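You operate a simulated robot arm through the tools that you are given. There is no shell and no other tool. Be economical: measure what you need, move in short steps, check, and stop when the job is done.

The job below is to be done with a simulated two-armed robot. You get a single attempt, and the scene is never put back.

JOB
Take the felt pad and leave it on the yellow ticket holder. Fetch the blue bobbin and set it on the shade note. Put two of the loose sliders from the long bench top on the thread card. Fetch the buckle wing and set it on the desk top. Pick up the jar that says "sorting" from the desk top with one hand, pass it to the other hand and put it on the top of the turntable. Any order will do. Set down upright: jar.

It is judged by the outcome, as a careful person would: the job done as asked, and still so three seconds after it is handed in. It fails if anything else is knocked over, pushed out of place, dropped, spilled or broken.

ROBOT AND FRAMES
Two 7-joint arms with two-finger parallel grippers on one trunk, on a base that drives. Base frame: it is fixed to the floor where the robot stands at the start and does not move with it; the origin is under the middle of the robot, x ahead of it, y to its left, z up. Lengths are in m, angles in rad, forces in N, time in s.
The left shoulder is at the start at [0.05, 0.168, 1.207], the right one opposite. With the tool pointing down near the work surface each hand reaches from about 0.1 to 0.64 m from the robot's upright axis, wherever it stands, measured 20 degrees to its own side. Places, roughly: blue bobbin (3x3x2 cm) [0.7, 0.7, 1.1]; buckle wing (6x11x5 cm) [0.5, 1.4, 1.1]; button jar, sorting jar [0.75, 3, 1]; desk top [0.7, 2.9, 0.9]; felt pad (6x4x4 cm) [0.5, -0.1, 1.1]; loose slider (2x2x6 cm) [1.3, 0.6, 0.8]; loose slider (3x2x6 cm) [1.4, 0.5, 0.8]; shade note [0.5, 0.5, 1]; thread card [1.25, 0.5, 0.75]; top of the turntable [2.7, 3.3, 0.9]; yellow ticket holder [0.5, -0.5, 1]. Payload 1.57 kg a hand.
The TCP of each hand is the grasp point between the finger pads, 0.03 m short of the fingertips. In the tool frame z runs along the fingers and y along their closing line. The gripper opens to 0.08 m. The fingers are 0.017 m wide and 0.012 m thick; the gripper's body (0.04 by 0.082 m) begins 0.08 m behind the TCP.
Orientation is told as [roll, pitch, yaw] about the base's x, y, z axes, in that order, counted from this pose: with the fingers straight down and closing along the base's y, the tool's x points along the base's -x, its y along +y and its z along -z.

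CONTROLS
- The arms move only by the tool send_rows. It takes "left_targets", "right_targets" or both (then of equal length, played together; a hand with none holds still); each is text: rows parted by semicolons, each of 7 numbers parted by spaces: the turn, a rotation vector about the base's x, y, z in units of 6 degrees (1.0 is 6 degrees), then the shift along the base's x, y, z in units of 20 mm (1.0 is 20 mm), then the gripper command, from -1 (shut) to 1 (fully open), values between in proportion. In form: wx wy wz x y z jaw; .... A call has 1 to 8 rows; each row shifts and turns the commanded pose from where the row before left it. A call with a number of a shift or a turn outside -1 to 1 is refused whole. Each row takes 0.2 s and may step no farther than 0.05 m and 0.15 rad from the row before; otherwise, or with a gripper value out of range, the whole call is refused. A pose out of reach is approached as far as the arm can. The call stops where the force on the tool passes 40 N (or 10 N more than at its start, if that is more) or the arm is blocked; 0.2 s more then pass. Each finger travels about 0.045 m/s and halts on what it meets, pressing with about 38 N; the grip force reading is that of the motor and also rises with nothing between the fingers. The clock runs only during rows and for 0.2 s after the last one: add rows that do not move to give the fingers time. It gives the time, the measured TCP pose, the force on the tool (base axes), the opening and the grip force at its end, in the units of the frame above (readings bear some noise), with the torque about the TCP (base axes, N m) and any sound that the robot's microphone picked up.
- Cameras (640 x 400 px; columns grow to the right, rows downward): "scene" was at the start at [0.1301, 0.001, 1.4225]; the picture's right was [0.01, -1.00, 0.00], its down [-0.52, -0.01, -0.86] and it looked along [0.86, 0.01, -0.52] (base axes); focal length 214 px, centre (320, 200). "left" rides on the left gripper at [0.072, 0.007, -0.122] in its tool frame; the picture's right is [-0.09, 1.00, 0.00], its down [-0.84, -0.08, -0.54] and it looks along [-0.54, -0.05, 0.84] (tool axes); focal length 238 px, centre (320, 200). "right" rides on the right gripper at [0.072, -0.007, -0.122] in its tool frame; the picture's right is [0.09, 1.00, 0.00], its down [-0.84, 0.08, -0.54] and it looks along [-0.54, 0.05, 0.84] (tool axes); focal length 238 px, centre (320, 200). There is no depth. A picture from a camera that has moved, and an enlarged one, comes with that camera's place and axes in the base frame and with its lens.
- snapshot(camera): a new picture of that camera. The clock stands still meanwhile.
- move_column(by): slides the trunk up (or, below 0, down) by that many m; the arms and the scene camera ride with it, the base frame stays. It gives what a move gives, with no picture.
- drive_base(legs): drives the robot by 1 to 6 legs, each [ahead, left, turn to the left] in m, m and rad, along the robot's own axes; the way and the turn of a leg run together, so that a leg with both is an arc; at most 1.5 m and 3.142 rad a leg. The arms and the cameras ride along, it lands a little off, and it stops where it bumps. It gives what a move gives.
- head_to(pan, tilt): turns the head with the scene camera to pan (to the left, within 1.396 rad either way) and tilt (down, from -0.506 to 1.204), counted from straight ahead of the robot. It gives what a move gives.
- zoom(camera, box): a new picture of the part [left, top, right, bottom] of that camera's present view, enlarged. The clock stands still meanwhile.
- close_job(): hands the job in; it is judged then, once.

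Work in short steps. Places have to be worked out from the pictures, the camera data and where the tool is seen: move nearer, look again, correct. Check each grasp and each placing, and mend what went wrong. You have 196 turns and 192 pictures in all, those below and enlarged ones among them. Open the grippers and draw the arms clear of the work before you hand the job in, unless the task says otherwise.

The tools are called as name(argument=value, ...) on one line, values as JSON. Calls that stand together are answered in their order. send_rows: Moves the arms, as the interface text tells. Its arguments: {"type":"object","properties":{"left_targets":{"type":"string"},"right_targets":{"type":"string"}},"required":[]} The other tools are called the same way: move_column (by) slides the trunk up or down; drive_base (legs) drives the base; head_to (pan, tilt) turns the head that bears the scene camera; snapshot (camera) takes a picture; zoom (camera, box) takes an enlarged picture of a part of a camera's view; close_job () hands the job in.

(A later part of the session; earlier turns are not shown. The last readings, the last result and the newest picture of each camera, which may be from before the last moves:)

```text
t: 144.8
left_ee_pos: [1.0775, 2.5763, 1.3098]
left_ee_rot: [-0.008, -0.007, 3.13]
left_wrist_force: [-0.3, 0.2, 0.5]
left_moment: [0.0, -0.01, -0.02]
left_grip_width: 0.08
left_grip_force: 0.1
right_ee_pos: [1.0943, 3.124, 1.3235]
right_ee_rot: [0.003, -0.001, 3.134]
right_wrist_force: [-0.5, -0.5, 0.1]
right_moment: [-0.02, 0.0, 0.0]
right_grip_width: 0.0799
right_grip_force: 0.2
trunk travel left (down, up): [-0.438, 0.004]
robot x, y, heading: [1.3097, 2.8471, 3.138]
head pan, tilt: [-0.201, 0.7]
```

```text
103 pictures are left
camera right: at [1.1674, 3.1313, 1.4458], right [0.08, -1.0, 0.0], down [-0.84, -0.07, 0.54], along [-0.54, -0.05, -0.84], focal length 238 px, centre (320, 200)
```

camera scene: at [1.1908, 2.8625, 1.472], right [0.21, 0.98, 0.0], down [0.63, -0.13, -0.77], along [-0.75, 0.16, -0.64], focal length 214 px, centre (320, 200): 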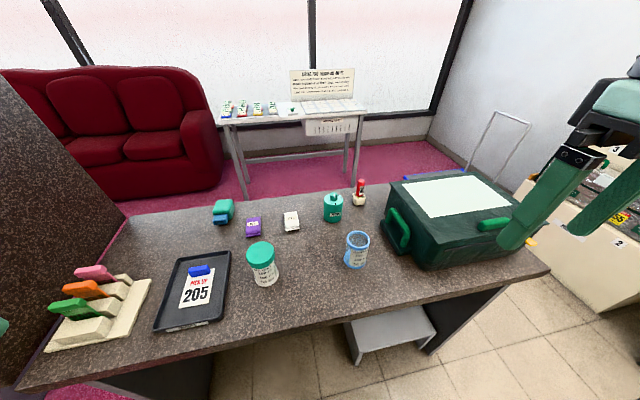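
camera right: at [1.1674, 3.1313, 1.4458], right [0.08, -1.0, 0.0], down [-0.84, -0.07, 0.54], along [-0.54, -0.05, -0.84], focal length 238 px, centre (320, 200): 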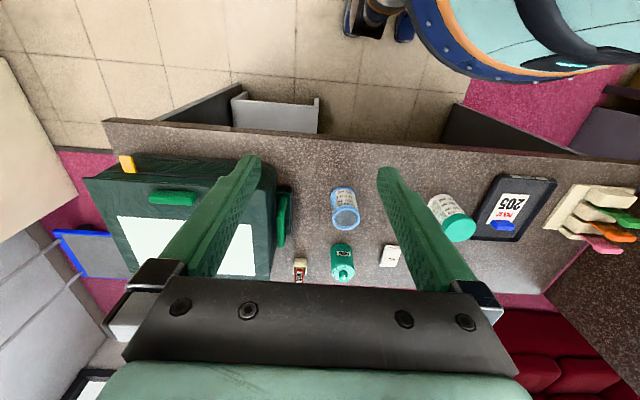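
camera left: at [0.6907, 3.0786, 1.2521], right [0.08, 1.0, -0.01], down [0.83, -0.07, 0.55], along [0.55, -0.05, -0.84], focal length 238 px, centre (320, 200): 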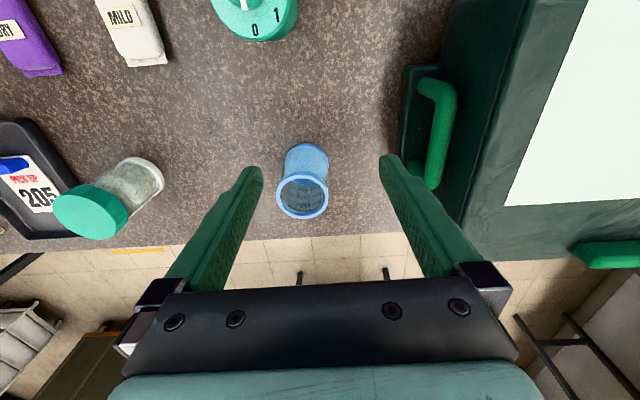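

zoom(camera="scene", box=[230, 180, 410, 292])

```text
3.56 times, centred on (320, 236) of scene
camera zoom: at [1.1908, 2.8625, 1.472], right [0.21, 0.98, 0.0], down [0.63, -0.13, -0.77], along [-0.75, 0.16, -0.64], focal length 763 px, centre (320, 72)
```

zoom: 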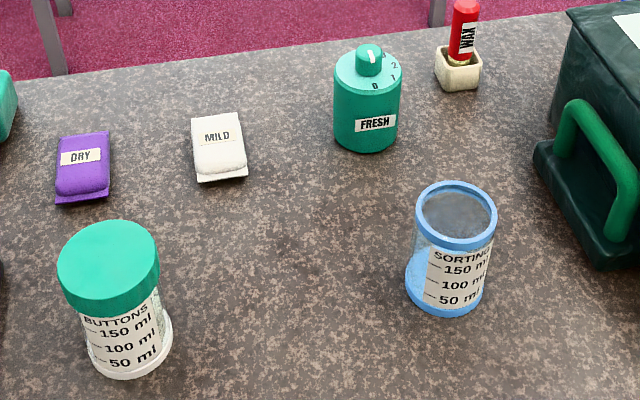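

Confirmed: blue jar labelled SORTING at ≈(0.855,3.042), rim z≈1.03, ⌀≈6 cm. Moving the right hand over it.

send_rows(right_targets="0 0 0 -1 -0.5 -0.7 1;0 0 0 -1 -0.5 -0.7 1;0 0 0 -1 -0.5 -0.7 1;0 0 0 -1 -0.5 -0.7 1;0 0 0 -1 -0.5 -0.7 1;0 0 0 -1 -0.5 -0.7 1;0 0 0 -1 -0.5 -0.7 1;0 0 0 -1 -0.6 -0.7 1")

send_rows(right_targets="0 0 0 -1 0 -0.3 1;0 0 0 -1 0 -0.3 1;0 0 0 -1 0 -0.3 1;0 0 0 -0.9 0 -0.3 1;0 0 0 0 0 0 1")

snapshot(camera="right")

```text
t: 146.6
left_ee_pos: [1.0755, 2.5757, 1.3094]
left_ee_rot: [-0.009, -0.006, 3.13]
left_wrist_force: [-0.1, 0.1, 0.4]
left_moment: [0.0, -0.02, 0.02]
left_grip_width: 0.0803
left_grip_force: 0.0
right_ee_pos: [0.9338, 3.0406, 1.2121]
right_ee_rot: [0.003, 0.002, 3.133]
right_wrist_force: [-0.5, -0.2, -0.3]
right_moment: [0.04, -0.03, -0.01]
right_grip_width: 0.0798
right_grip_force: 0.1
trunk travel left (down, up): [-0.438, 0.004]
robot x, y, heading: [1.3151, 2.8421, 3.134]
head pan, tilt: [-0.201, 0.7]
```

```text
t: 147.8
left_ee_pos: [1.0768, 2.5768, 1.3097]
left_ee_rot: [-0.01, -0.008, 3.128]
left_wrist_force: [0.4, 0.1, -1.0]
left_moment: [-0.02, 0.0, -0.01]
left_grip_width: 0.0801
left_grip_force: 0.0
right_ee_pos: [0.855, 3.0427, 1.1869]
right_ee_rot: [0.004, -0.001, 3.132]
right_wrist_force: [0.5, 1.2, 0.7]
right_moment: [-0.01, 0.04, 0.02]
right_grip_width: 0.08
right_grip_force: 0.0
trunk travel left (down, up): [-0.438, 0.004]
robot x, y, heading: [1.3144, 2.8386, 3.139]
head pan, tilt: [-0.201, 0.7]
```

```text
101 pictures are left
camera right: at [0.929, 3.0491, 1.3095], right [0.08, -1.0, 0.0], down [-0.84, -0.07, 0.54], along [-0.54, -0.05, -0.84], focal length 238 px, centre (320, 200)
```

right: 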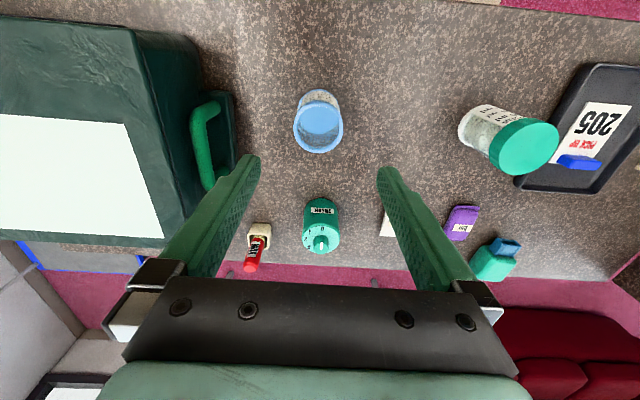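

Rim centre (0.851,3.042). Descending onto the jar to z≈1.03.

send_rows(right_targets="0 0 0 -0.2 0 -1 1;0 0 0 0 0 -1 1;0 0 0 0 0 -1 1;0 0 0 0 0 -1 1;0 0 0 0 0 -1 1;0 0 0 0 0 -1 1;0 0 0 0 0 0 1")

snapshot(camera="right")

zoom(camera="scene", box=[270, 160, 450, 272])

```text
t: 149.4
left_ee_pos: [1.0762, 2.5756, 1.3095]
left_ee_rot: [-0.009, -0.006, 3.13]
left_wrist_force: [0.2, 0.6, -0.3]
left_moment: [-0.01, 0.01, 0.02]
left_grip_width: 0.08
left_grip_force: 0.0
right_ee_pos: [0.852, 3.0435, 1.0655]
right_ee_rot: [0.001, -0.001, 3.134]
right_wrist_force: [0.1, -0.4, 0.4]
right_moment: [0.01, -0.01, 0.02]
right_grip_width: 0.08
right_grip_force: 0.2
trunk travel left (down, up): [-0.438, 0.004]
robot x, y, heading: [1.3126, 2.8426, 3.138]
head pan, tilt: [-0.201, 0.7]
```

```text
100 pictures are left
camera right: at [0.9255, 3.0491, 1.1894], right [0.08, -1.0, 0.0], down [-0.84, -0.07, 0.54], along [-0.54, -0.05, -0.84], focal length 238 px, centre (320, 200)
```

right: 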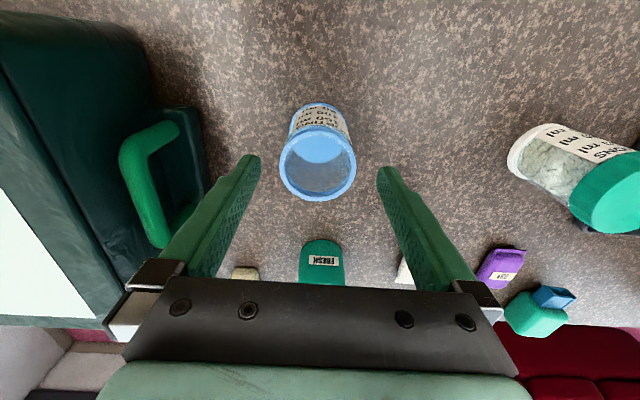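

```text
3.56 times, centred on (360, 216) of scene
camera zoom: at [1.1907, 2.8625, 1.4719], right [0.21, 0.98, 0.0], down [0.63, -0.13, -0.77], along [-0.75, 0.16, -0.64], focal length 763 px, centre (178, 143)
```

zoom: 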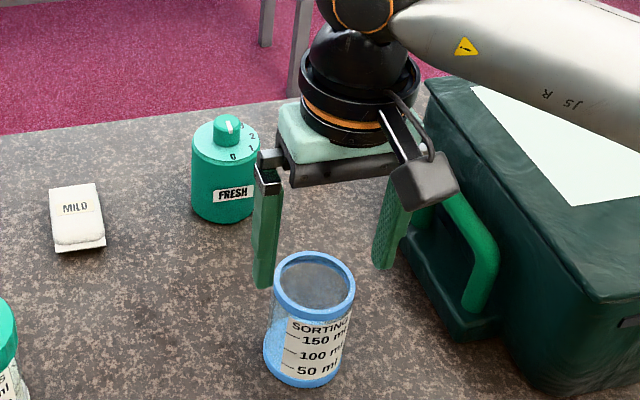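

Centred. Lowering 45 mm and closing on the jar's upper part.

send_rows(right_targets="0 0 0 0 0 -0.8 1;0 0 0 0 0 -0.8 1;0 0 0 0 0 -0.65 1;0 0 0 0 0 0 -1;0 0 0 0 0 0 -1;0 0 0 0 0 0 -1;0 0 0 0 0 0 -1")

snapshot(camera="right")

zoom(camera="scene", box=[270, 160, 450, 272])

```text
t: 151.0
left_ee_pos: [1.0764, 2.5772, 1.3099]
left_ee_rot: [-0.008, -0.007, 3.129]
left_wrist_force: [0.4, 0.1, -0.7]
left_moment: [-0.02, -0.02, 0.0]
left_grip_width: 0.0802
left_grip_force: 0.0
right_ee_pos: [0.8504, 3.0429, 1.0218]
right_ee_rot: [0.002, 0.003, 3.133]
right_wrist_force: [0.4, -0.8, 0.6]
right_moment: [0.03, -0.01, 0.01]
right_grip_width: 0.0622
right_grip_force: 38.0
trunk travel left (down, up): [-0.438, 0.004]
robot x, y, heading: [1.3127, 2.8444, 3.131]
head pan, tilt: [-0.201, 0.7]
```

```text
98 pictures are left
camera right: at [0.925, 3.0498, 1.1444], right [0.08, -1.0, 0.0], down [-0.84, -0.07, 0.54], along [-0.54, -0.05, -0.84], focal length 238 px, centre (320, 200)
```

right: 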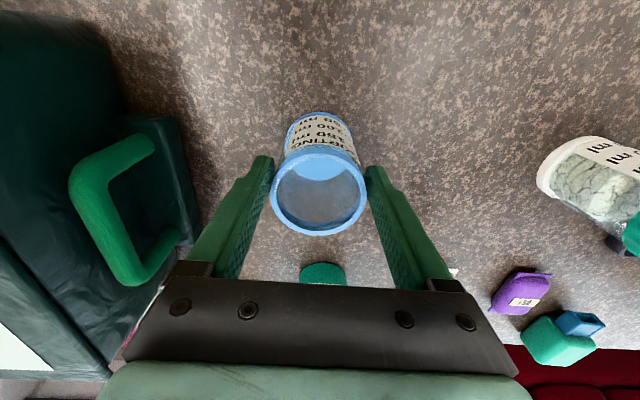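

```text
3.56 times, centred on (360, 216) of scene
camera zoom: at [1.1905, 2.8626, 1.4719], right [0.21, 0.98, 0.0], down [0.63, -0.13, -0.76], along [-0.75, 0.16, -0.64], focal length 763 px, centre (178, 143)
```

zoom: 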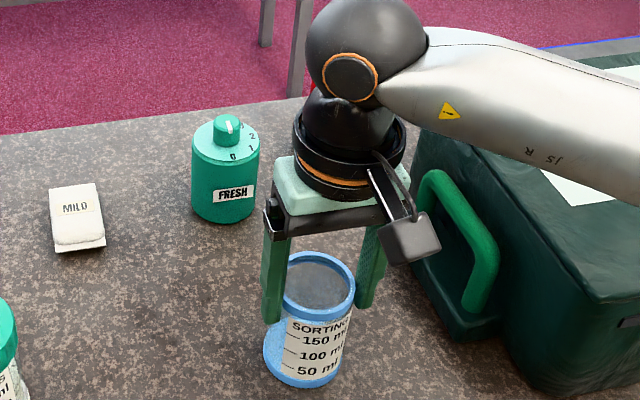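

Jar gripped (62 mm at the rim). Lifting 14 cm straight up, then checking.

send_rows(right_targets="0 0 0 0 0 0.6 -1;0 0 0 0 0 1 -1;0 0 0 0 0 1 -1;0 0 0 0 0 1 -1;0 0 0 0 0 1 -1;0 0 0 0 0 1 -1;0 0 0 0 0 1 -1;0 0 0 0 0 1 -1")

snapshot(camera="scene")

```text
t: 152.8
left_ee_pos: [1.0759, 2.5761, 1.3105]
left_ee_rot: [-0.01, -0.007, 3.129]
left_wrist_force: [0.2, 0.0, -0.7]
left_moment: [0.01, 0.01, -0.04]
left_grip_width: 0.0799
left_grip_force: 0.1
right_ee_pos: [0.8524, 3.0431, 1.1731]
right_ee_rot: [0.002, 0.0, 3.133]
right_wrist_force: [0.1, -0.2, -1.3]
right_moment: [0.01, 0.01, -0.02]
right_grip_width: 0.0619
right_grip_force: 38.2
trunk travel left (down, up): [-0.438, 0.004]
robot x, y, heading: [1.3133, 2.8444, 3.137]
head pan, tilt: [-0.201, 0.7]
```

```text
96 pictures are left
camera scene: at [1.1907, 2.8624, 1.4719], right [0.21, 0.98, 0.0], down [0.63, -0.13, -0.77], along [-0.75, 0.16, -0.64], focal length 214 px, centre (320, 200)
```

scene: 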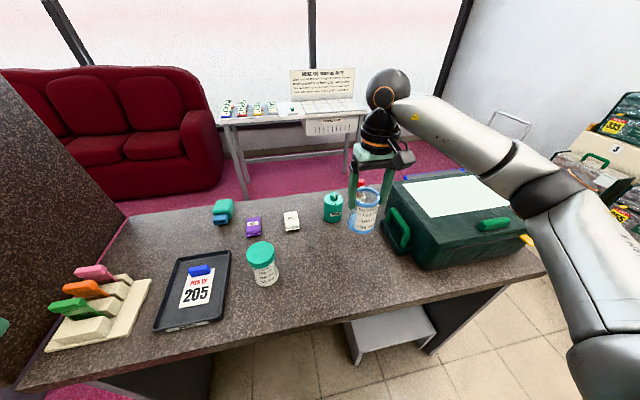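

Lifted cleanly. Plan: hold the jar with the right hand at centre (0.893,2.845), and bring the left hand, pitched 55° forward, low around the jar's body. Moving the right hand first.

send_rows(right_targets="0 0 0 0.2 -1 0.6 -1;0 0 0 0.2 -1 0.6 -1;0 0 0 0.2 -1 0.6 -1;0 0 0 0.3 -1 0.6 -1;0 0 0 0.3 -1 0.6 -1;0 0 0 0.3 -1 0.6 -1;0 0 0 0.3 -1 0.6 -1;0 0 0 0.3 -1 0.6 -1")

send_rows(left_targets="0 0.9 0 -0.6 0 -1 1;0 0.9 0 -0.6 0 -1 1;0 0.9 0 -0.6 0 -1 1;0 0.9 0 -0.6 0 -1 1;0 0.9 0 -0.6 0 -1 1;0 0.9 0 -0.6 0 -1 1;0 0.9 0 -0.6 0 -1 1;0 0.9 0 -0.6 0 -1 1", right_targets="0 0 0 0 -1 0.2 -1;0 0 0 0 -0.9 0 -1;0 0 0 0 0 0 -1;0 0 0 0 0 0 -1;0 0 0 0 0 0 -1;0 0 0 0 0 0 -1;0 0 0 0 0 0 -1;0 0 0 0 0 0 -1")

head_to(pan=0.0, tilt=0.6)

snapshot(camera="scene")

```text
t: 154.6
left_ee_pos: [1.0774, 2.5749, 1.3086]
left_ee_rot: [-0.009, -0.008, 3.128]
left_wrist_force: [-0.1, -0.5, 0.7]
left_moment: [0.04, 0.01, 0.02]
left_grip_width: 0.08
left_grip_force: 0.0
right_ee_pos: [0.8929, 2.8809, 1.2694]
right_ee_rot: [-0.001, 0.002, 3.133]
right_wrist_force: [0.3, 0.5, -0.2]
right_moment: [-0.01, -0.02, 0.01]
right_grip_width: 0.0621
right_grip_force: 37.9
trunk travel left (down, up): [-0.438, 0.004]
robot x, y, heading: [1.3164, 2.8431, 3.135]
head pan, tilt: [-0.201, 0.7]
```

```text
t: 156.4
left_ee_pos: [0.9181, 2.5585, 1.1863]
left_ee_rot: [0.002, -0.759, 3.125]
left_wrist_force: [-0.4, 0.1, 0.0]
left_moment: [0.02, 0.0, 0.01]
left_grip_width: 0.08
left_grip_force: 0.1
left hand out of reach, approached as far as the arm can: row 5, 6, 7, 8
right_ee_pos: [0.8932, 2.8438, 1.2748]
right_ee_rot: [0.001, -0.001, 3.135]
right_wrist_force: [-0.7, -0.1, -1.3]
right_moment: [-0.03, 0.02, -0.02]
right_grip_width: 0.0621
right_grip_force: 38.0
trunk travel left (down, up): [-0.438, 0.004]
robot x, y, heading: [1.313, 2.8455, 3.138]
head pan, tilt: [-0.201, 0.7]
```

```text
t: 157.1
left_ee_pos: [0.9184, 2.5592, 1.1861]
left_ee_rot: [0.002, -0.758, 3.125]
left_wrist_force: [-0.2, -0.2, 0.7]
left_moment: [-0.03, 0.04, 0.0]
left_grip_width: 0.0799
left_grip_force: 0.0
right_ee_pos: [0.8925, 2.8438, 1.2737]
right_ee_rot: [0.001, 0.001, 3.132]
right_wrist_force: [0.1, 0.3, -0.5]
right_moment: [0.01, -0.03, -0.01]
right_grip_width: 0.0619
right_grip_force: 37.6
trunk travel left (down, up): [-0.438, 0.004]
robot x, y, heading: [1.3117, 2.8439, 3.143]
head pan, tilt: [0.0, 0.6]
```

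```text
95 pictures are left
camera scene: at [1.1853, 2.8457, 1.4805], right [0.01, 1.0, 0.0], down [0.57, 0.0, -0.82], along [-0.82, 0.01, -0.57], focal length 214 px, centre (320, 200)
```

scene: 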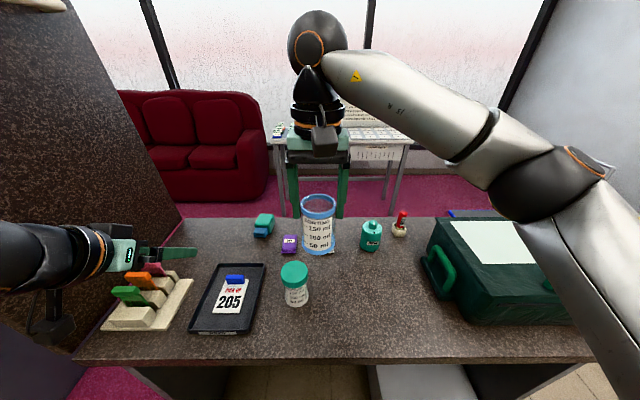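

Left is pitched ~43°, enough. Raising the right hand 3 cm, and moving the left lower and partly inward.

send_rows(left_targets="0 0 0 0 0.5 -0.8 1;0 0 0 0 0.5 -0.8 1;0 0 0 0 0.8 -0.8 1;0 0 0 -0.2 0.8 -0.8 1;0 0 0 -0.2 0.8 -0.4 1;0 0 0 0 0.8 0 1", right_targets="0 0 0 0 0 0.8 -1;0 0 0 0 0 0.8 -1;0 0 0 0 0 0 -1;0 0 0 0 0 0 -1;0 0 0 0 0 0 -1;0 0 0 0 0 0 -1")

snapshot(camera="scene")

```text
t: 158.5
left_ee_pos: [0.8925, 2.6403, 1.1181]
left_ee_rot: [0.002, -0.761, 3.124]
left_wrist_force: [0.3, 0.0, 0.8]
left_moment: [0.05, 0.0, 0.01]
left_grip_width: 0.0802
left_grip_force: 0.0
left hand out of reach, approached as far as the arm can: row 1, 2, 3
right_ee_pos: [0.8932, 2.8444, 1.3067]
right_ee_rot: [0.001, -0.001, 3.133]
right_wrist_force: [0.2, -0.4, 0.2]
right_moment: [-0.01, 0.02, 0.01]
right_grip_width: 0.0621
right_grip_force: 38.2
trunk travel left (down, up): [-0.438, 0.004]
robot x, y, heading: [1.312, 2.8415, 3.135]
head pan, tilt: [0.0, 0.6]
```

```text
94 pictures are left
camera scene: at [1.1852, 2.8461, 1.4805], right [0.01, 1.0, 0.0], down [0.57, 0.0, -0.82], along [-0.82, 0.0, -0.57], focal length 214 px, centre (320, 200)
```

scene: 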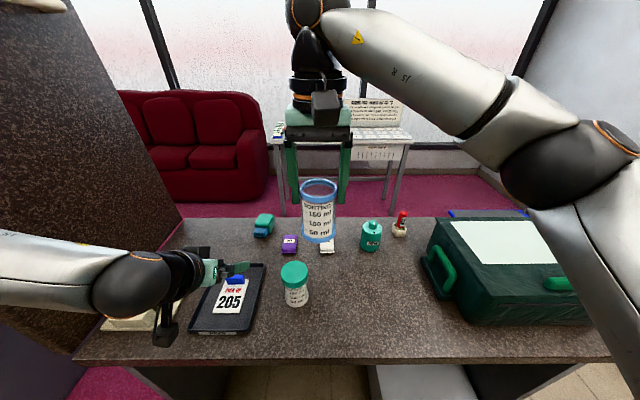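

Reach is fine here. Moving the left hand 10 cm toward the jar's column, then checking.

send_rows(left_targets="0 0 0 0 1 0 1;0 0 0 0 1 0 1;0 0 0 0 1 0 1;0 0 0 0 1 0 1;0 0 0 0 1 0 1;0 0 0 0 0 0 1")

snapshot(camera="left")

snapshot(camera="scene")

```text
t: 159.9
left_ee_pos: [0.8945, 2.7393, 1.1173]
left_ee_rot: [0.001, -0.761, 3.125]
left_wrist_force: [0.5, 0.2, 0.4]
left_moment: [-0.02, -0.02, 0.02]
left_grip_width: 0.08
left_grip_force: 0.2
right_ee_pos: [0.8935, 2.8449, 1.3056]
right_ee_rot: [0.001, 0.0, 3.131]
right_wrist_force: [-0.1, 1.3, -0.7]
right_moment: [0.02, -0.05, -0.01]
right_grip_width: 0.062
right_grip_force: 38.3
trunk travel left (down, up): [-0.438, 0.004]
robot x, y, heading: [1.3169, 2.845, 3.137]
head pan, tilt: [0.0, 0.6]
```

```text
93 pictures are left
camera left: at [1.0304, 2.7303, 1.1576], right [-0.08, -0.99, 0.06], down [-0.23, 0.08, 0.97], along [-0.97, 0.07, -0.24], focal length 238 px, centre (320, 200)
```

left: 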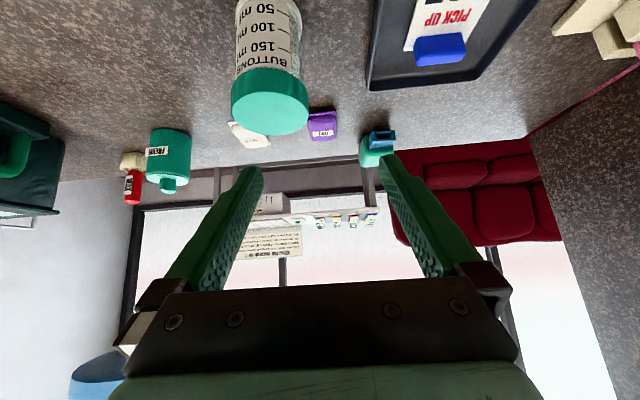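

```text
92 pictures are left
camera scene: at [1.1856, 2.8456, 1.4806], right [0.01, 1.0, 0.0], down [0.56, 0.0, -0.83], along [-0.83, 0.0, -0.56], focal length 214 px, centre (320, 200)
```

scene: 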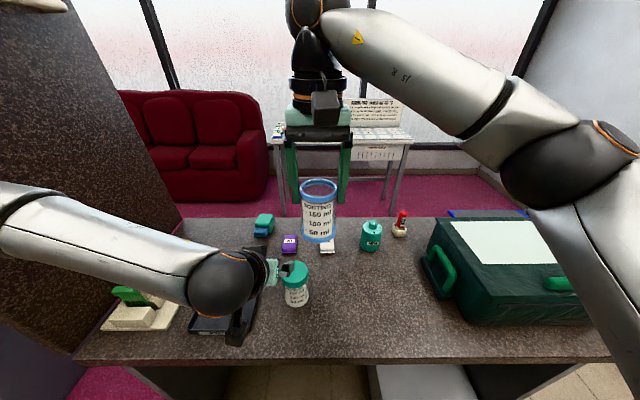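

Still clear below the jar. Moving the remaining 10.5 cm under the jar's column.

send_rows(left_targets="0 0 0 0 1 0 1;0 0 0 0 1 0 1;0 0 0 0 1 0 1;0 0 0 0 1 0 1;0 0 0 0 1 0 1;0 0 0 0 0.25 0 1;0 0 0 0 0 0 1")

snapshot(camera="scene")

snapshot(camera="left")

snapshot(camera="right")

```text
t: 161.5
left_ee_pos: [0.8912, 2.7446, 1.1324]
left_ee_rot: [0.001, -0.76, 3.124]
left_wrist_force: [-0.1, -0.3, 0.5]
left_moment: [-0.02, 0.01, -0.02]
left_grip_width: 0.0797
left_grip_force: 0.2
left hand out of reach, approached as far as the arm can: row 1, 2, 3, 4, 5, 6
right_ee_pos: [0.8929, 2.8453, 1.3057]
right_ee_rot: [0.002, 0.0, 3.133]
right_wrist_force: [-0.9, 0.4, -1.5]
right_moment: [0.06, -0.02, 0.0]
right_grip_width: 0.062
right_grip_force: 37.8
trunk travel left (down, up): [-0.438, 0.004]
robot x, y, heading: [1.3162, 2.8441, 3.132]
head pan, tilt: [0.0, 0.6]
```

```text
91 pictures are left
camera scene: at [1.1853, 2.8456, 1.4805], right [0.01, 1.0, 0.0], down [0.56, 0.0, -0.83], along [-0.83, 0.0, -0.56], focal length 214 px, centre (320, 200)
```

scene: 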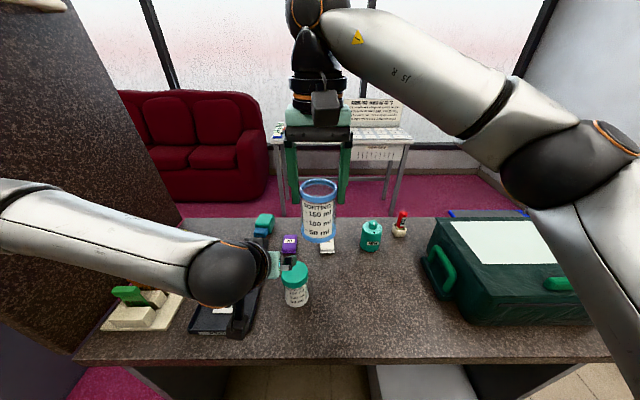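

```text
90 pictures are left
camera left: at [1.0281, 2.735, 1.1722], right [-0.08, -0.99, 0.06], down [-0.23, 0.08, 0.97], along [-0.97, 0.07, -0.24], focal length 238 px, centre (320, 200)
```

left: 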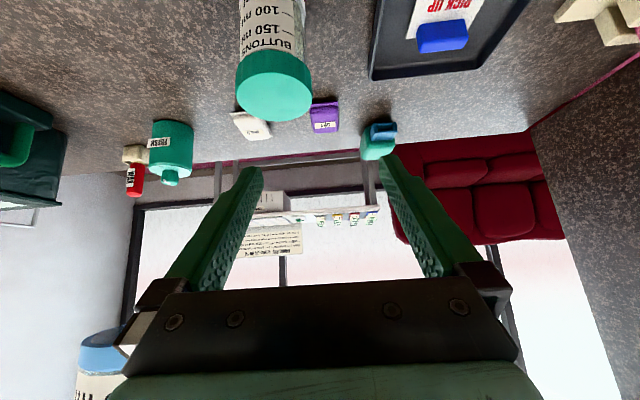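

```text
89 pictures are left
camera right: at [0.9674, 2.8516, 1.4284], right [0.08, -1.0, 0.0], down [-0.84, -0.07, 0.54], along [-0.54, -0.05, -0.84], focal length 238 px, centre (320, 200)
```

right: 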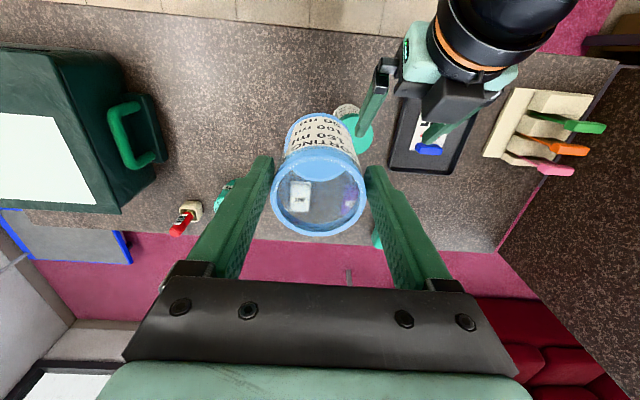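

The left arm is limited toward centre in this yaw. I rotate it 30° so it points toward the right and try again.

send_rows(left_targets="0 0 -1 0 0 -0.15 1;0 0 -1 0 0 -0.15 1;0 0 -1 0 0 -0.15 1;0 0 -1 0 0 -0.15 1;0 0 -1 0 0 0 1;0 0 0 0 0.8 0 1;0 0 0 0 0.8 0 1;0 0 0 0 0.8 0 1")

snapshot(camera="right")

```text
t: 163.3
left_ee_pos: [0.892, 2.7923, 1.1211]
left_ee_rot: [0.002, -0.76, 2.602]
left_wrist_force: [0.3, -0.6, 0.3]
left_moment: [0.0, 0.01, -0.02]
left_grip_width: 0.08
left_grip_force: 0.1
right_ee_pos: [0.8932, 2.8446, 1.306]
right_ee_rot: [0.002, 0.001, 3.133]
right_wrist_force: [-0.3, -0.5, -1.3]
right_moment: [-0.05, -0.04, -0.01]
right_grip_width: 0.062
right_grip_force: 37.9
trunk travel left (down, up): [-0.438, 0.004]
robot x, y, heading: [1.3145, 2.8472, 3.136]
head pan, tilt: [0.0, 0.6]
```

```text
88 pictures are left
camera right: at [0.9668, 2.8517, 1.4282], right [0.08, -1.0, 0.0], down [-0.84, -0.07, 0.54], along [-0.54, -0.05, -0.84], focal length 238 px, centre (320, 200)
```

right: 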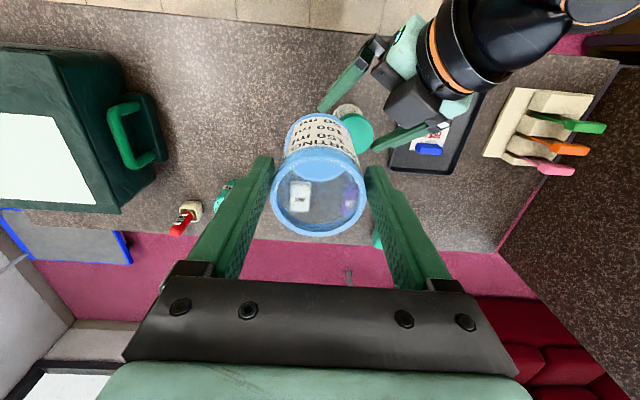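

Good. Moving the last 5 cm so the left TCP is directly beneath the jar axis.

send_rows(left_targets="0 0 0 0 0.9 -0.1 1;0 0 0 0 0.9 0 1;0 0 0 0.05 0.8 0 1;0 0 0 0 0 0 1")

snapshot(camera="right")

snapshot(camera="scene")

snapshot(camera="left")

```text
t: 164.3
left_ee_pos: [0.893, 2.8157, 1.1274]
left_ee_rot: [0.002, -0.761, 2.601]
left_wrist_force: [-0.2, 0.4, -0.5]
left_moment: [0.02, 0.02, 0.01]
left_grip_width: 0.08
left_grip_force: 0.0
left hand out of reach, approached as far as the arm can: row 2, 3
right_ee_pos: [0.8928, 2.844, 1.3053]
right_ee_rot: [0.003, 0.001, 3.132]
right_wrist_force: [-0.5, -0.5, 0.6]
right_moment: [0.0, 0.01, 0.0]
right_grip_width: 0.0617
right_grip_force: 37.7
trunk travel left (down, up): [-0.438, 0.004]
robot x, y, heading: [1.3117, 2.8457, 3.136]
head pan, tilt: [0.0, 0.6]
```

```text
87 pictures are left
camera right: at [0.9675, 2.8515, 1.4284], right [0.08, -1.0, 0.0], down [-0.84, -0.07, 0.54], along [-0.54, -0.05, -0.84], focal length 238 px, centre (320, 200)
```

right: 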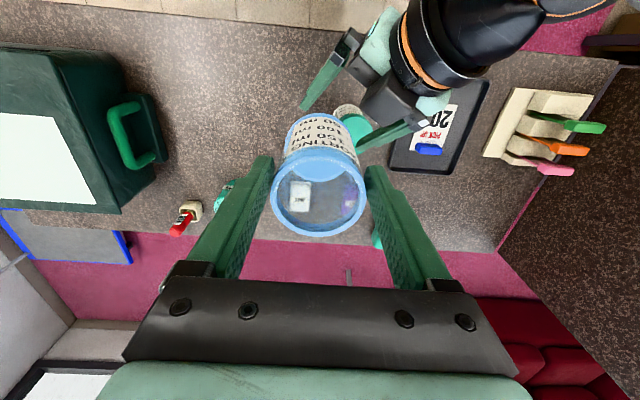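

```text
86 pictures are left
camera scene: at [1.1854, 2.8456, 1.4805], right [0.01, 1.0, 0.0], down [0.56, 0.0, -0.83], along [-0.83, 0.0, -0.56], focal length 214 px, centre (320, 200)
```

scene: 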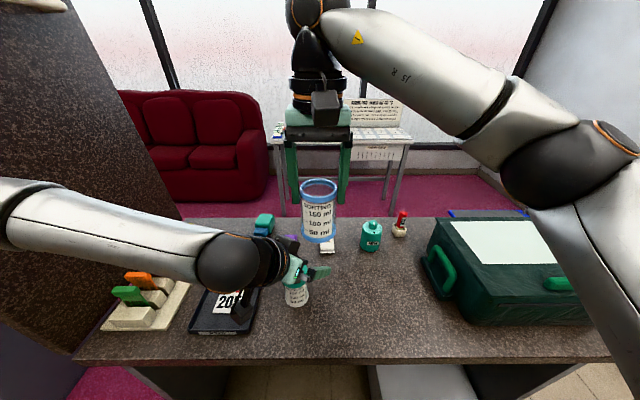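

```text
85 pictures are left
camera left: at [1.0074, 2.7391, 1.1679], right [-0.57, -0.82, 0.07], down [-0.16, 0.19, 0.97], along [-0.81, 0.54, -0.24], focal length 238 px, centre (320, 200)
```

left: 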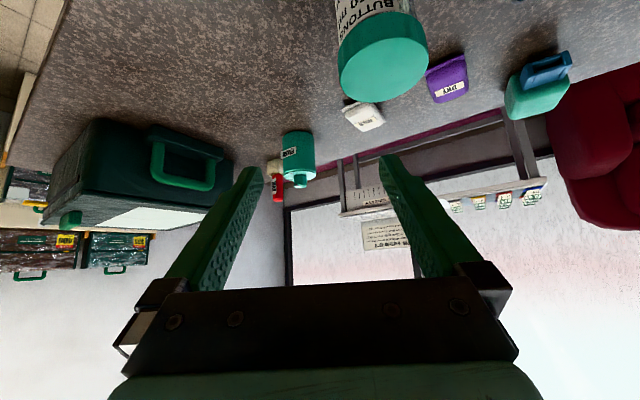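

Left stops at y≈2.816; I bring the jar to it instead: right hand −28 mm in y, then lower partway and check alignment.

send_rows(right_targets="0 0 0 0 -0.7 0 -1;0 0 0 0 -0.7 0 -1;0 0 0 0 0 -0.8 -1;0 0 0 0 0 -0.8 -1;0 0 0 0 0 0 -1")

snapshot(camera="right")

snapshot(camera="left")

zoom(camera="scene", box=[220, 140, 420, 265])

```text
t: 165.5
left_ee_pos: [0.8932, 2.815, 1.1283]
left_ee_rot: [0.002, -0.762, 2.601]
left_wrist_force: [0.6, -0.1, 0.6]
left_moment: [0.0, -0.02, 0.02]
left_grip_width: 0.08
left_grip_force: 0.0
right_ee_pos: [0.8934, 2.8167, 1.2745]
right_ee_rot: [0.001, 0.0, 3.134]
right_wrist_force: [-0.3, -0.3, -1.3]
right_moment: [-0.01, 0.02, -0.01]
right_grip_width: 0.0619
right_grip_force: 37.6
trunk travel left (down, up): [-0.438, 0.004]
robot x, y, heading: [1.3137, 2.8453, 3.137]
head pan, tilt: [0.0, 0.6]
```

```text
84 pictures are left
camera right: at [0.9677, 2.8241, 1.3963], right [0.08, -1.0, 0.0], down [-0.84, -0.07, 0.54], along [-0.54, -0.05, -0.84], focal length 238 px, centre (320, 200)
```

right: 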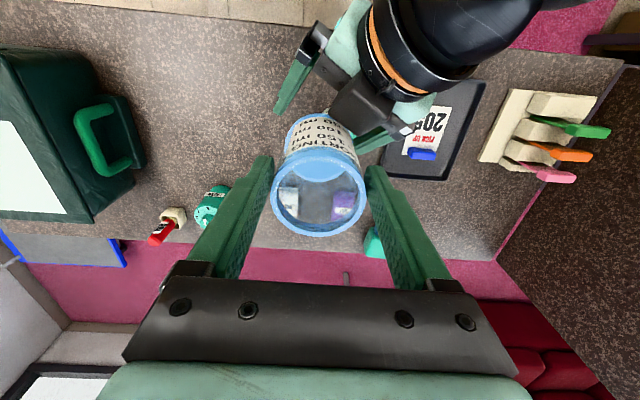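

```text
83 pictures are left
camera left: at [1.0074, 2.7392, 1.1678], right [-0.57, -0.82, 0.06], down [-0.16, 0.19, 0.97], along [-0.81, 0.54, -0.24], focal length 238 px, centre (320, 200)
```

left: 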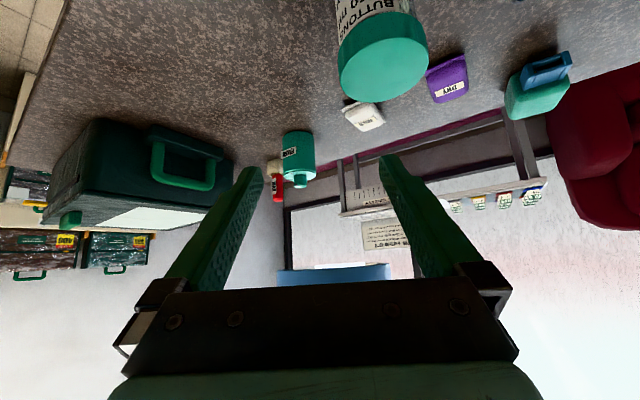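

```text
3.20 times, centred on (320, 202) of scene
camera zoom: at [1.1854, 2.8457, 1.4805], right [0.01, 1.0, 0.0], down [0.56, 0.0, -0.83], along [-0.83, 0.0, -0.56], focal length 686 px, centre (320, 192)
```

zoom: 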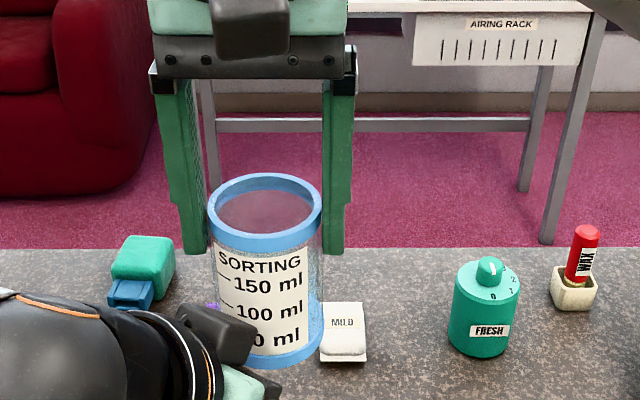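

The jar bottom appears centred between the left fingers. Lowering 4 cm more and checking.

send_rows(right_targets="0 0 0 0 0 -0.8 -1;0 0 0 0 0 -0.8 -1;0 0 0 0 0 -0.5 -1;0 0 0 0 0 0 -1")

snapshot(camera="left")

snapshot(camera="right")

```text
t: 166.5
left_ee_pos: [0.8931, 2.8148, 1.129]
left_ee_rot: [0.001, -0.76, 2.6]
left_wrist_force: [-0.3, 0.3, 0.5]
left_moment: [0.02, -0.01, 0.0]
left_grip_width: 0.0798
left_grip_force: 0.1
right_ee_pos: [0.8929, 2.8171, 1.2319]
right_ee_rot: [0.001, 0.001, 3.134]
right_wrist_force: [0.3, -0.2, -0.4]
right_moment: [-0.02, -0.05, -0.02]
right_grip_width: 0.0617
right_grip_force: 38.2
trunk travel left (down, up): [-0.438, 0.004]
robot x, y, heading: [1.3133, 2.8434, 3.135]
head pan, tilt: [0.0, 0.6]
```

```text
81 pictures are left
camera left: at [1.0074, 2.7391, 1.1678], right [-0.57, -0.82, 0.06], down [-0.16, 0.19, 0.97], along [-0.81, 0.54, -0.24], focal length 238 px, centre (320, 200)
```

left: 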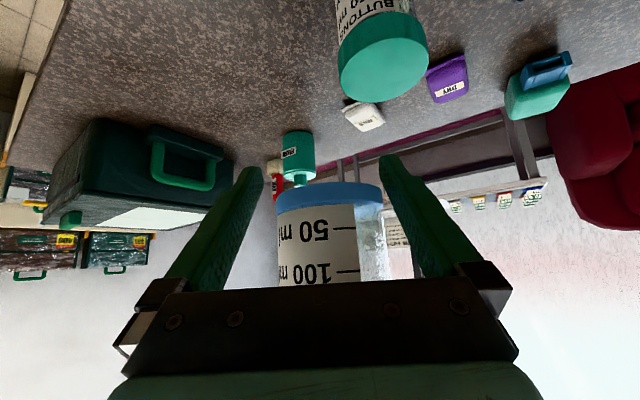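

```text
80 pictures are left
camera right: at [0.9674, 2.8235, 1.3543], right [0.08, -1.0, 0.0], down [-0.84, -0.07, 0.54], along [-0.54, -0.05, -0.84], focal length 238 px, centre (320, 200)
```

right: 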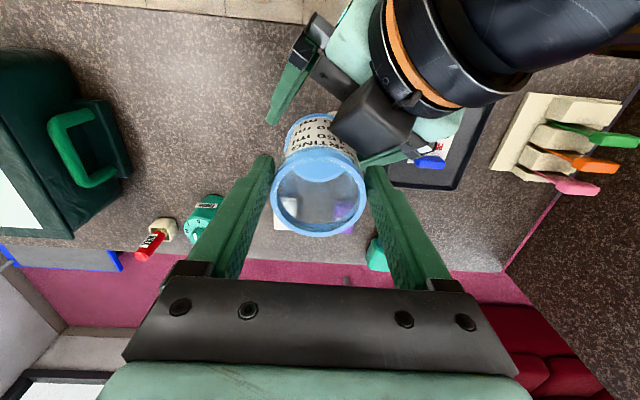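

Jar is ~7 mm off the left finger centre; I shift the left hand by that amount and lower the jar 25 mm.

send_rows(left_targets="0 0 0 -0.2 -0.3 0 1;0 0 0 0 0 0 1;0 0 0 0 0 0 1;0 0 0 0 0 0 1", right_targets="0 0 0 0 0 0 -1;0 0 0 0 0 -0.6 -1;0 0 0 0 0 -0.65 -1;0 0 0 0 0 0 -1")

snapshot(camera="left")

snapshot(camera="right")

```text
t: 167.5
left_ee_pos: [0.889, 2.8095, 1.1288]
left_ee_rot: [0.003, -0.762, 2.601]
left_wrist_force: [0.9, -0.9, -0.2]
left_moment: [0.01, -0.01, 0.01]
left_grip_width: 0.0802
left_grip_force: 0.0
right_ee_pos: [0.894, 2.817, 1.207]
right_ee_rot: [0.002, -0.001, 3.134]
right_wrist_force: [-0.3, 0.3, -1.3]
right_moment: [-0.02, -0.03, 0.03]
right_grip_width: 0.0617
right_grip_force: 37.9
trunk travel left (down, up): [-0.438, 0.004]
robot x, y, heading: [1.313, 2.8443, 3.138]
head pan, tilt: [0.0, 0.6]
```

```text
79 pictures are left
camera left: at [1.0036, 2.7336, 1.1678], right [-0.57, -0.82, 0.07], down [-0.16, 0.19, 0.97], along [-0.81, 0.54, -0.24], focal length 238 px, centre (320, 200)
```

left: 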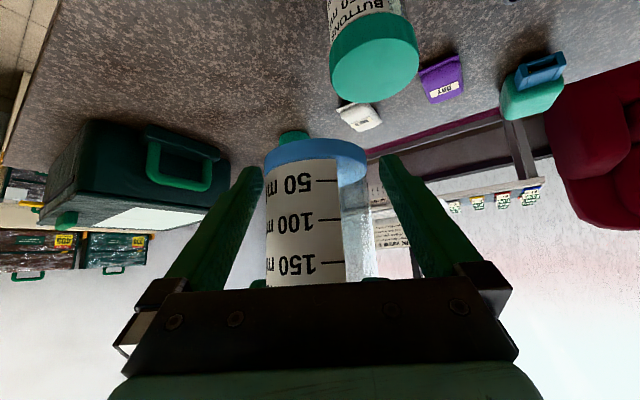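

```text
78 pictures are left
camera right: at [0.9676, 2.8236, 1.3297], right [0.08, -1.0, 0.0], down [-0.84, -0.07, 0.54], along [-0.54, -0.05, -0.84], focal length 238 px, centre (320, 200)
```

right: 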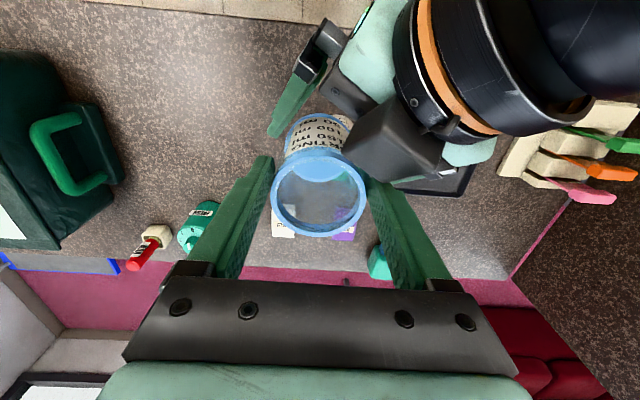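

The jar is now centred between the left fingers at its lower part. Closing the left gripper.

send_rows(left_targets="0 0 0 0 0 0 -1;0 0 0 0 0 0 -1;0 0 0 0 0 0 -1;0 0 0 0 0 0 -1")

snapshot(camera="left")

```text
t: 168.5
left_ee_pos: [0.8904, 2.8116, 1.1281]
left_ee_rot: [0.002, -0.762, 2.6]
left_wrist_force: [5.1, 10.3, 0.9]
left_moment: [-0.2, 0.18, -0.03]
left_grip_width: 0.0626
left_grip_force: 38.5
right_ee_pos: [0.8938, 2.8158, 1.2083]
right_ee_rot: [0.004, 0.001, 3.133]
right_wrist_force: [-5.5, -9.8, -1.9]
right_moment: [-0.58, 0.29, -0.03]
right_grip_width: 0.0617
right_grip_force: 37.7
trunk travel left (down, up): [-0.438, 0.004]
robot x, y, heading: [1.3119, 2.8454, 3.132]
head pan, tilt: [0.0, 0.6]
```

```text
77 pictures are left
camera left: at [1.004, 2.734, 1.1679], right [-0.57, -0.82, 0.06], down [-0.16, 0.19, 0.97], along [-0.81, 0.54, -0.24], focal length 238 px, centre (320, 200)
```

left: 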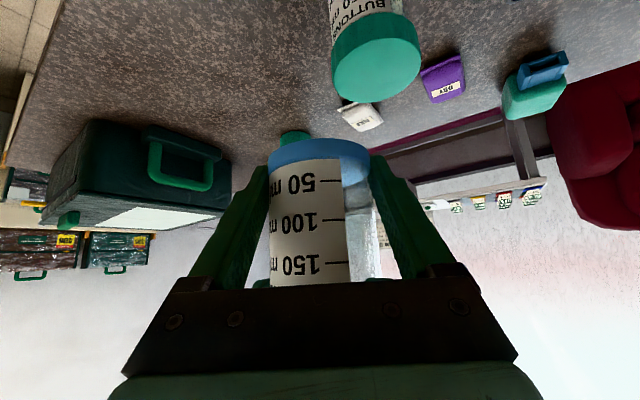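

Both hands hold it. Opening the right hand a little (70 mm) and raising it clear.

send_rows(right_targets="0 0 0 0 0 0 0.72;0 0 0 0 0 0 0.72;0 0 0 0 0 0 0.72")

send_rows(right_targets="0 0 0 0 0 0.5 0.72;0 0 0 0 0 1 0.72;0 0 0 0 0 1 0.72;0 0 0 0 0 1 0.72;0 0 0 0 0.5 0 1;0 0 0 0 1 0 1;0 0 0 0 1 0 1;0 0 0 0 1 0 1")

snapshot(camera="scene")

```text
t: 169.3
left_ee_pos: [0.8901, 2.8098, 1.1279]
left_ee_rot: [0.004, -0.761, 2.601]
left_wrist_force: [-0.3, 1.2, -0.1]
left_moment: [0.02, -0.01, 0.02]
left_grip_width: 0.0624
left_grip_force: 37.7
right_ee_pos: [0.8937, 2.8163, 1.2066]
right_ee_rot: [0.002, 0.0, 3.133]
right_wrist_force: [0.0, -0.2, -0.2]
right_moment: [-0.03, -0.01, 0.02]
right_grip_width: 0.0688
right_grip_force: 0.2
trunk travel left (down, up): [-0.438, 0.004]
robot x, y, heading: [1.3135, 2.8467, 3.142]
head pan, tilt: [0.0, 0.6]
```

```text
t: 171.1
left_ee_pos: [0.8896, 2.8093, 1.128]
left_ee_rot: [0.003, -0.761, 2.602]
left_wrist_force: [1.2, -1.0, -0.4]
left_moment: [0.0, 0.01, -0.01]
left_grip_width: 0.0628
left_grip_force: 37.8
right_ee_pos: [0.8938, 2.8872, 1.2771]
right_ee_rot: [0.004, 0.001, 3.134]
right_wrist_force: [0.1, 1.1, 0.1]
right_moment: [-0.02, 0.02, 0.01]
right_grip_width: 0.0796
right_grip_force: 0.1
trunk travel left (down, up): [-0.438, 0.004]
robot x, y, heading: [1.318, 2.847, 3.138]
head pan, tilt: [0.0, 0.6]
```

```text
76 pictures are left
camera scene: at [1.1853, 2.8463, 1.4805], right [0.01, 1.0, 0.0], down [0.56, 0.0, -0.83], along [-0.83, 0.0, -0.56], focal length 214 px, centre (320, 200)
```

scene: 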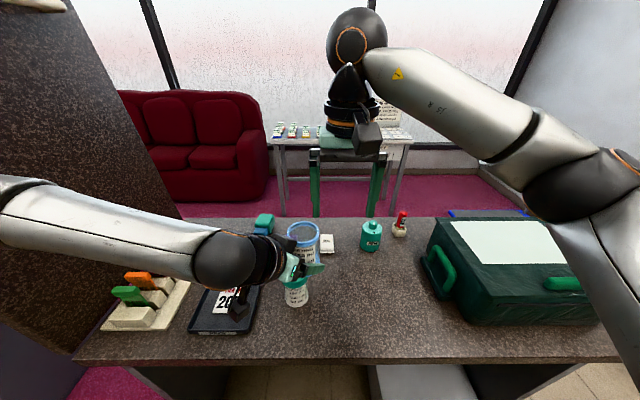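

Jar is in the left hand, but its base is only ~20 mm below the left TCP while the tilted fingertips reach ~28 mm — they'd touch first when placing. I'll have the right hand hold the rim again and shift the left grip 16 mm higher.

send_rows(right_targets="0 0 0 0 -1 0 1;0 0 0 0 -1 0 1;0 0 0 0 -1 0 1;0 0 0 0 -0.55 0 1;0 0 0 0 0 -1 1;0 0 0 0 0 -1 1;0 0 0 0 0 -1 1;0 0 0 0 0 0 1")

snapshot(camera="right")

```text
t: 172.9
left_ee_pos: [0.8901, 2.8092, 1.1281]
left_ee_rot: [0.005, -0.762, 2.601]
left_wrist_force: [0.2, -0.2, 0.0]
left_moment: [-0.04, 0.02, -0.01]
left_grip_width: 0.0624
left_grip_force: 38.1
right_ee_pos: [0.8935, 2.8142, 1.2165]
right_ee_rot: [0.003, -0.001, 3.132]
right_wrist_force: [0.3, 0.1, 0.5]
right_moment: [-0.02, -0.02, 0.0]
right_grip_width: 0.08
right_grip_force: 0.1
trunk travel left (down, up): [-0.438, 0.004]
robot x, y, heading: [1.3147, 2.8478, 3.137]
head pan, tilt: [0.0, 0.6]
```

```text
75 pictures are left
camera right: at [0.9676, 2.8218, 1.3389], right [0.08, -1.0, 0.0], down [-0.84, -0.07, 0.54], along [-0.54, -0.05, -0.84], focal length 238 px, centre (320, 200)
```

right: 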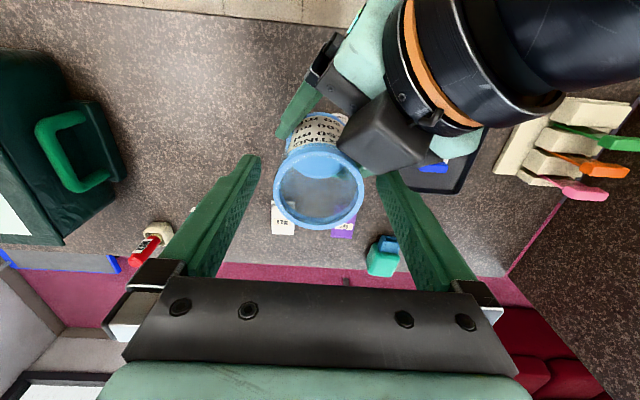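

Centred on the rim. Closing the right, then opening the left.

send_rows(right_targets="0 0 0 0 0 0 -1;0 0 0 0 0 0 -1;0 0 0 0 0 0 -1;0 0 0 0 0 0 -1")

send_rows(left_targets="0 0 0 0 0 0 0.85;0 0 0 0 0 0 0.85;0 0 0 0 0 0 0.85;0 0 0 0 0 0.3 0.85;0 0 0 0 0 0.3 0.85;0 0 0 0 0 0.2 0.85;0 0 0 0 0 0 0.85")

snapshot(camera="left")

snapshot(camera="right")

```text
t: 173.9
left_ee_pos: [0.8894, 2.8104, 1.1279]
left_ee_rot: [0.003, -0.76, 2.6]
left_wrist_force: [0.8, 2.5, 0.6]
left_moment: [-0.12, 0.05, 0.12]
left_grip_width: 0.0626
left_grip_force: 38.3
right_ee_pos: [0.8934, 2.8146, 1.2172]
right_ee_rot: [0.003, 0.0, 3.133]
right_wrist_force: [0.3, -2.4, -1.4]
right_moment: [-0.14, -0.01, -0.09]
right_grip_width: 0.0614
right_grip_force: 37.7
trunk travel left (down, up): [-0.438, 0.004]
robot x, y, heading: [1.3162, 2.8412, 3.138]
head pan, tilt: [0.0, 0.6]
```

```text
t: 175.5
left_ee_pos: [0.8891, 2.8103, 1.1432]
left_ee_rot: [0.003, -0.76, 2.601]
left_wrist_force: [-0.6, 0.2, 0.2]
left_moment: [0.05, 0.0, 0.04]
left_grip_width: 0.0739
left_grip_force: 0.1
right_ee_pos: [0.8932, 2.8157, 1.218]
right_ee_rot: [0.002, 0.001, 3.132]
right_wrist_force: [-0.2, -0.1, 0.2]
right_moment: [0.02, 0.0, 0.02]
right_grip_width: 0.0614
right_grip_force: 37.4
trunk travel left (down, up): [-0.438, 0.004]
robot x, y, heading: [1.311, 2.8434, 3.137]
head pan, tilt: [0.0, 0.6]
```

```text
74 pictures are left
camera left: at [1.0033, 2.7336, 1.1836], right [-0.57, -0.82, 0.07], down [-0.16, 0.19, 0.97], along [-0.81, 0.54, -0.24], focal length 238 px, centre (320, 200)
```

left: 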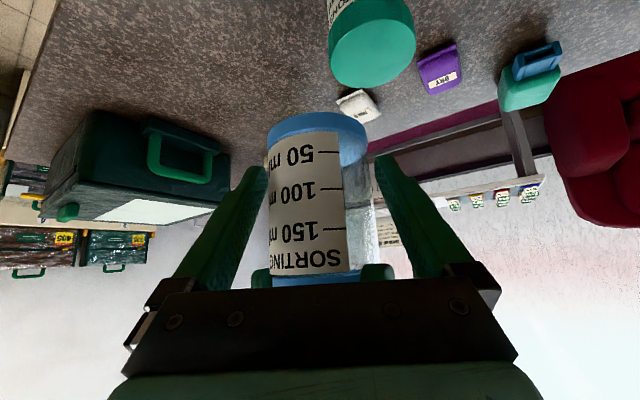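

```text
73 pictures are left
camera right: at [0.9674, 2.822, 1.3392], right [0.08, -1.0, 0.0], down [-0.84, -0.07, 0.54], along [-0.54, -0.05, -0.84], focal length 238 px, centre (320, 200)
```

right: 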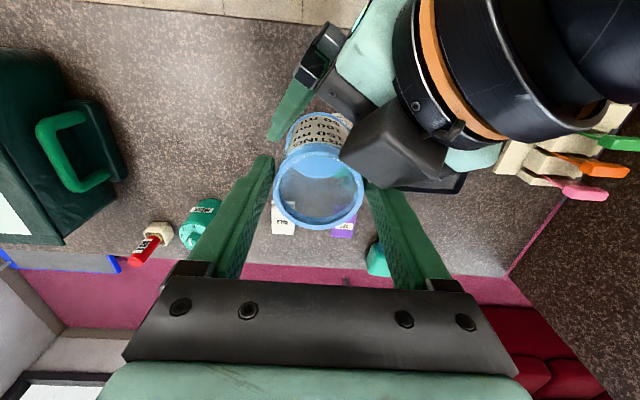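

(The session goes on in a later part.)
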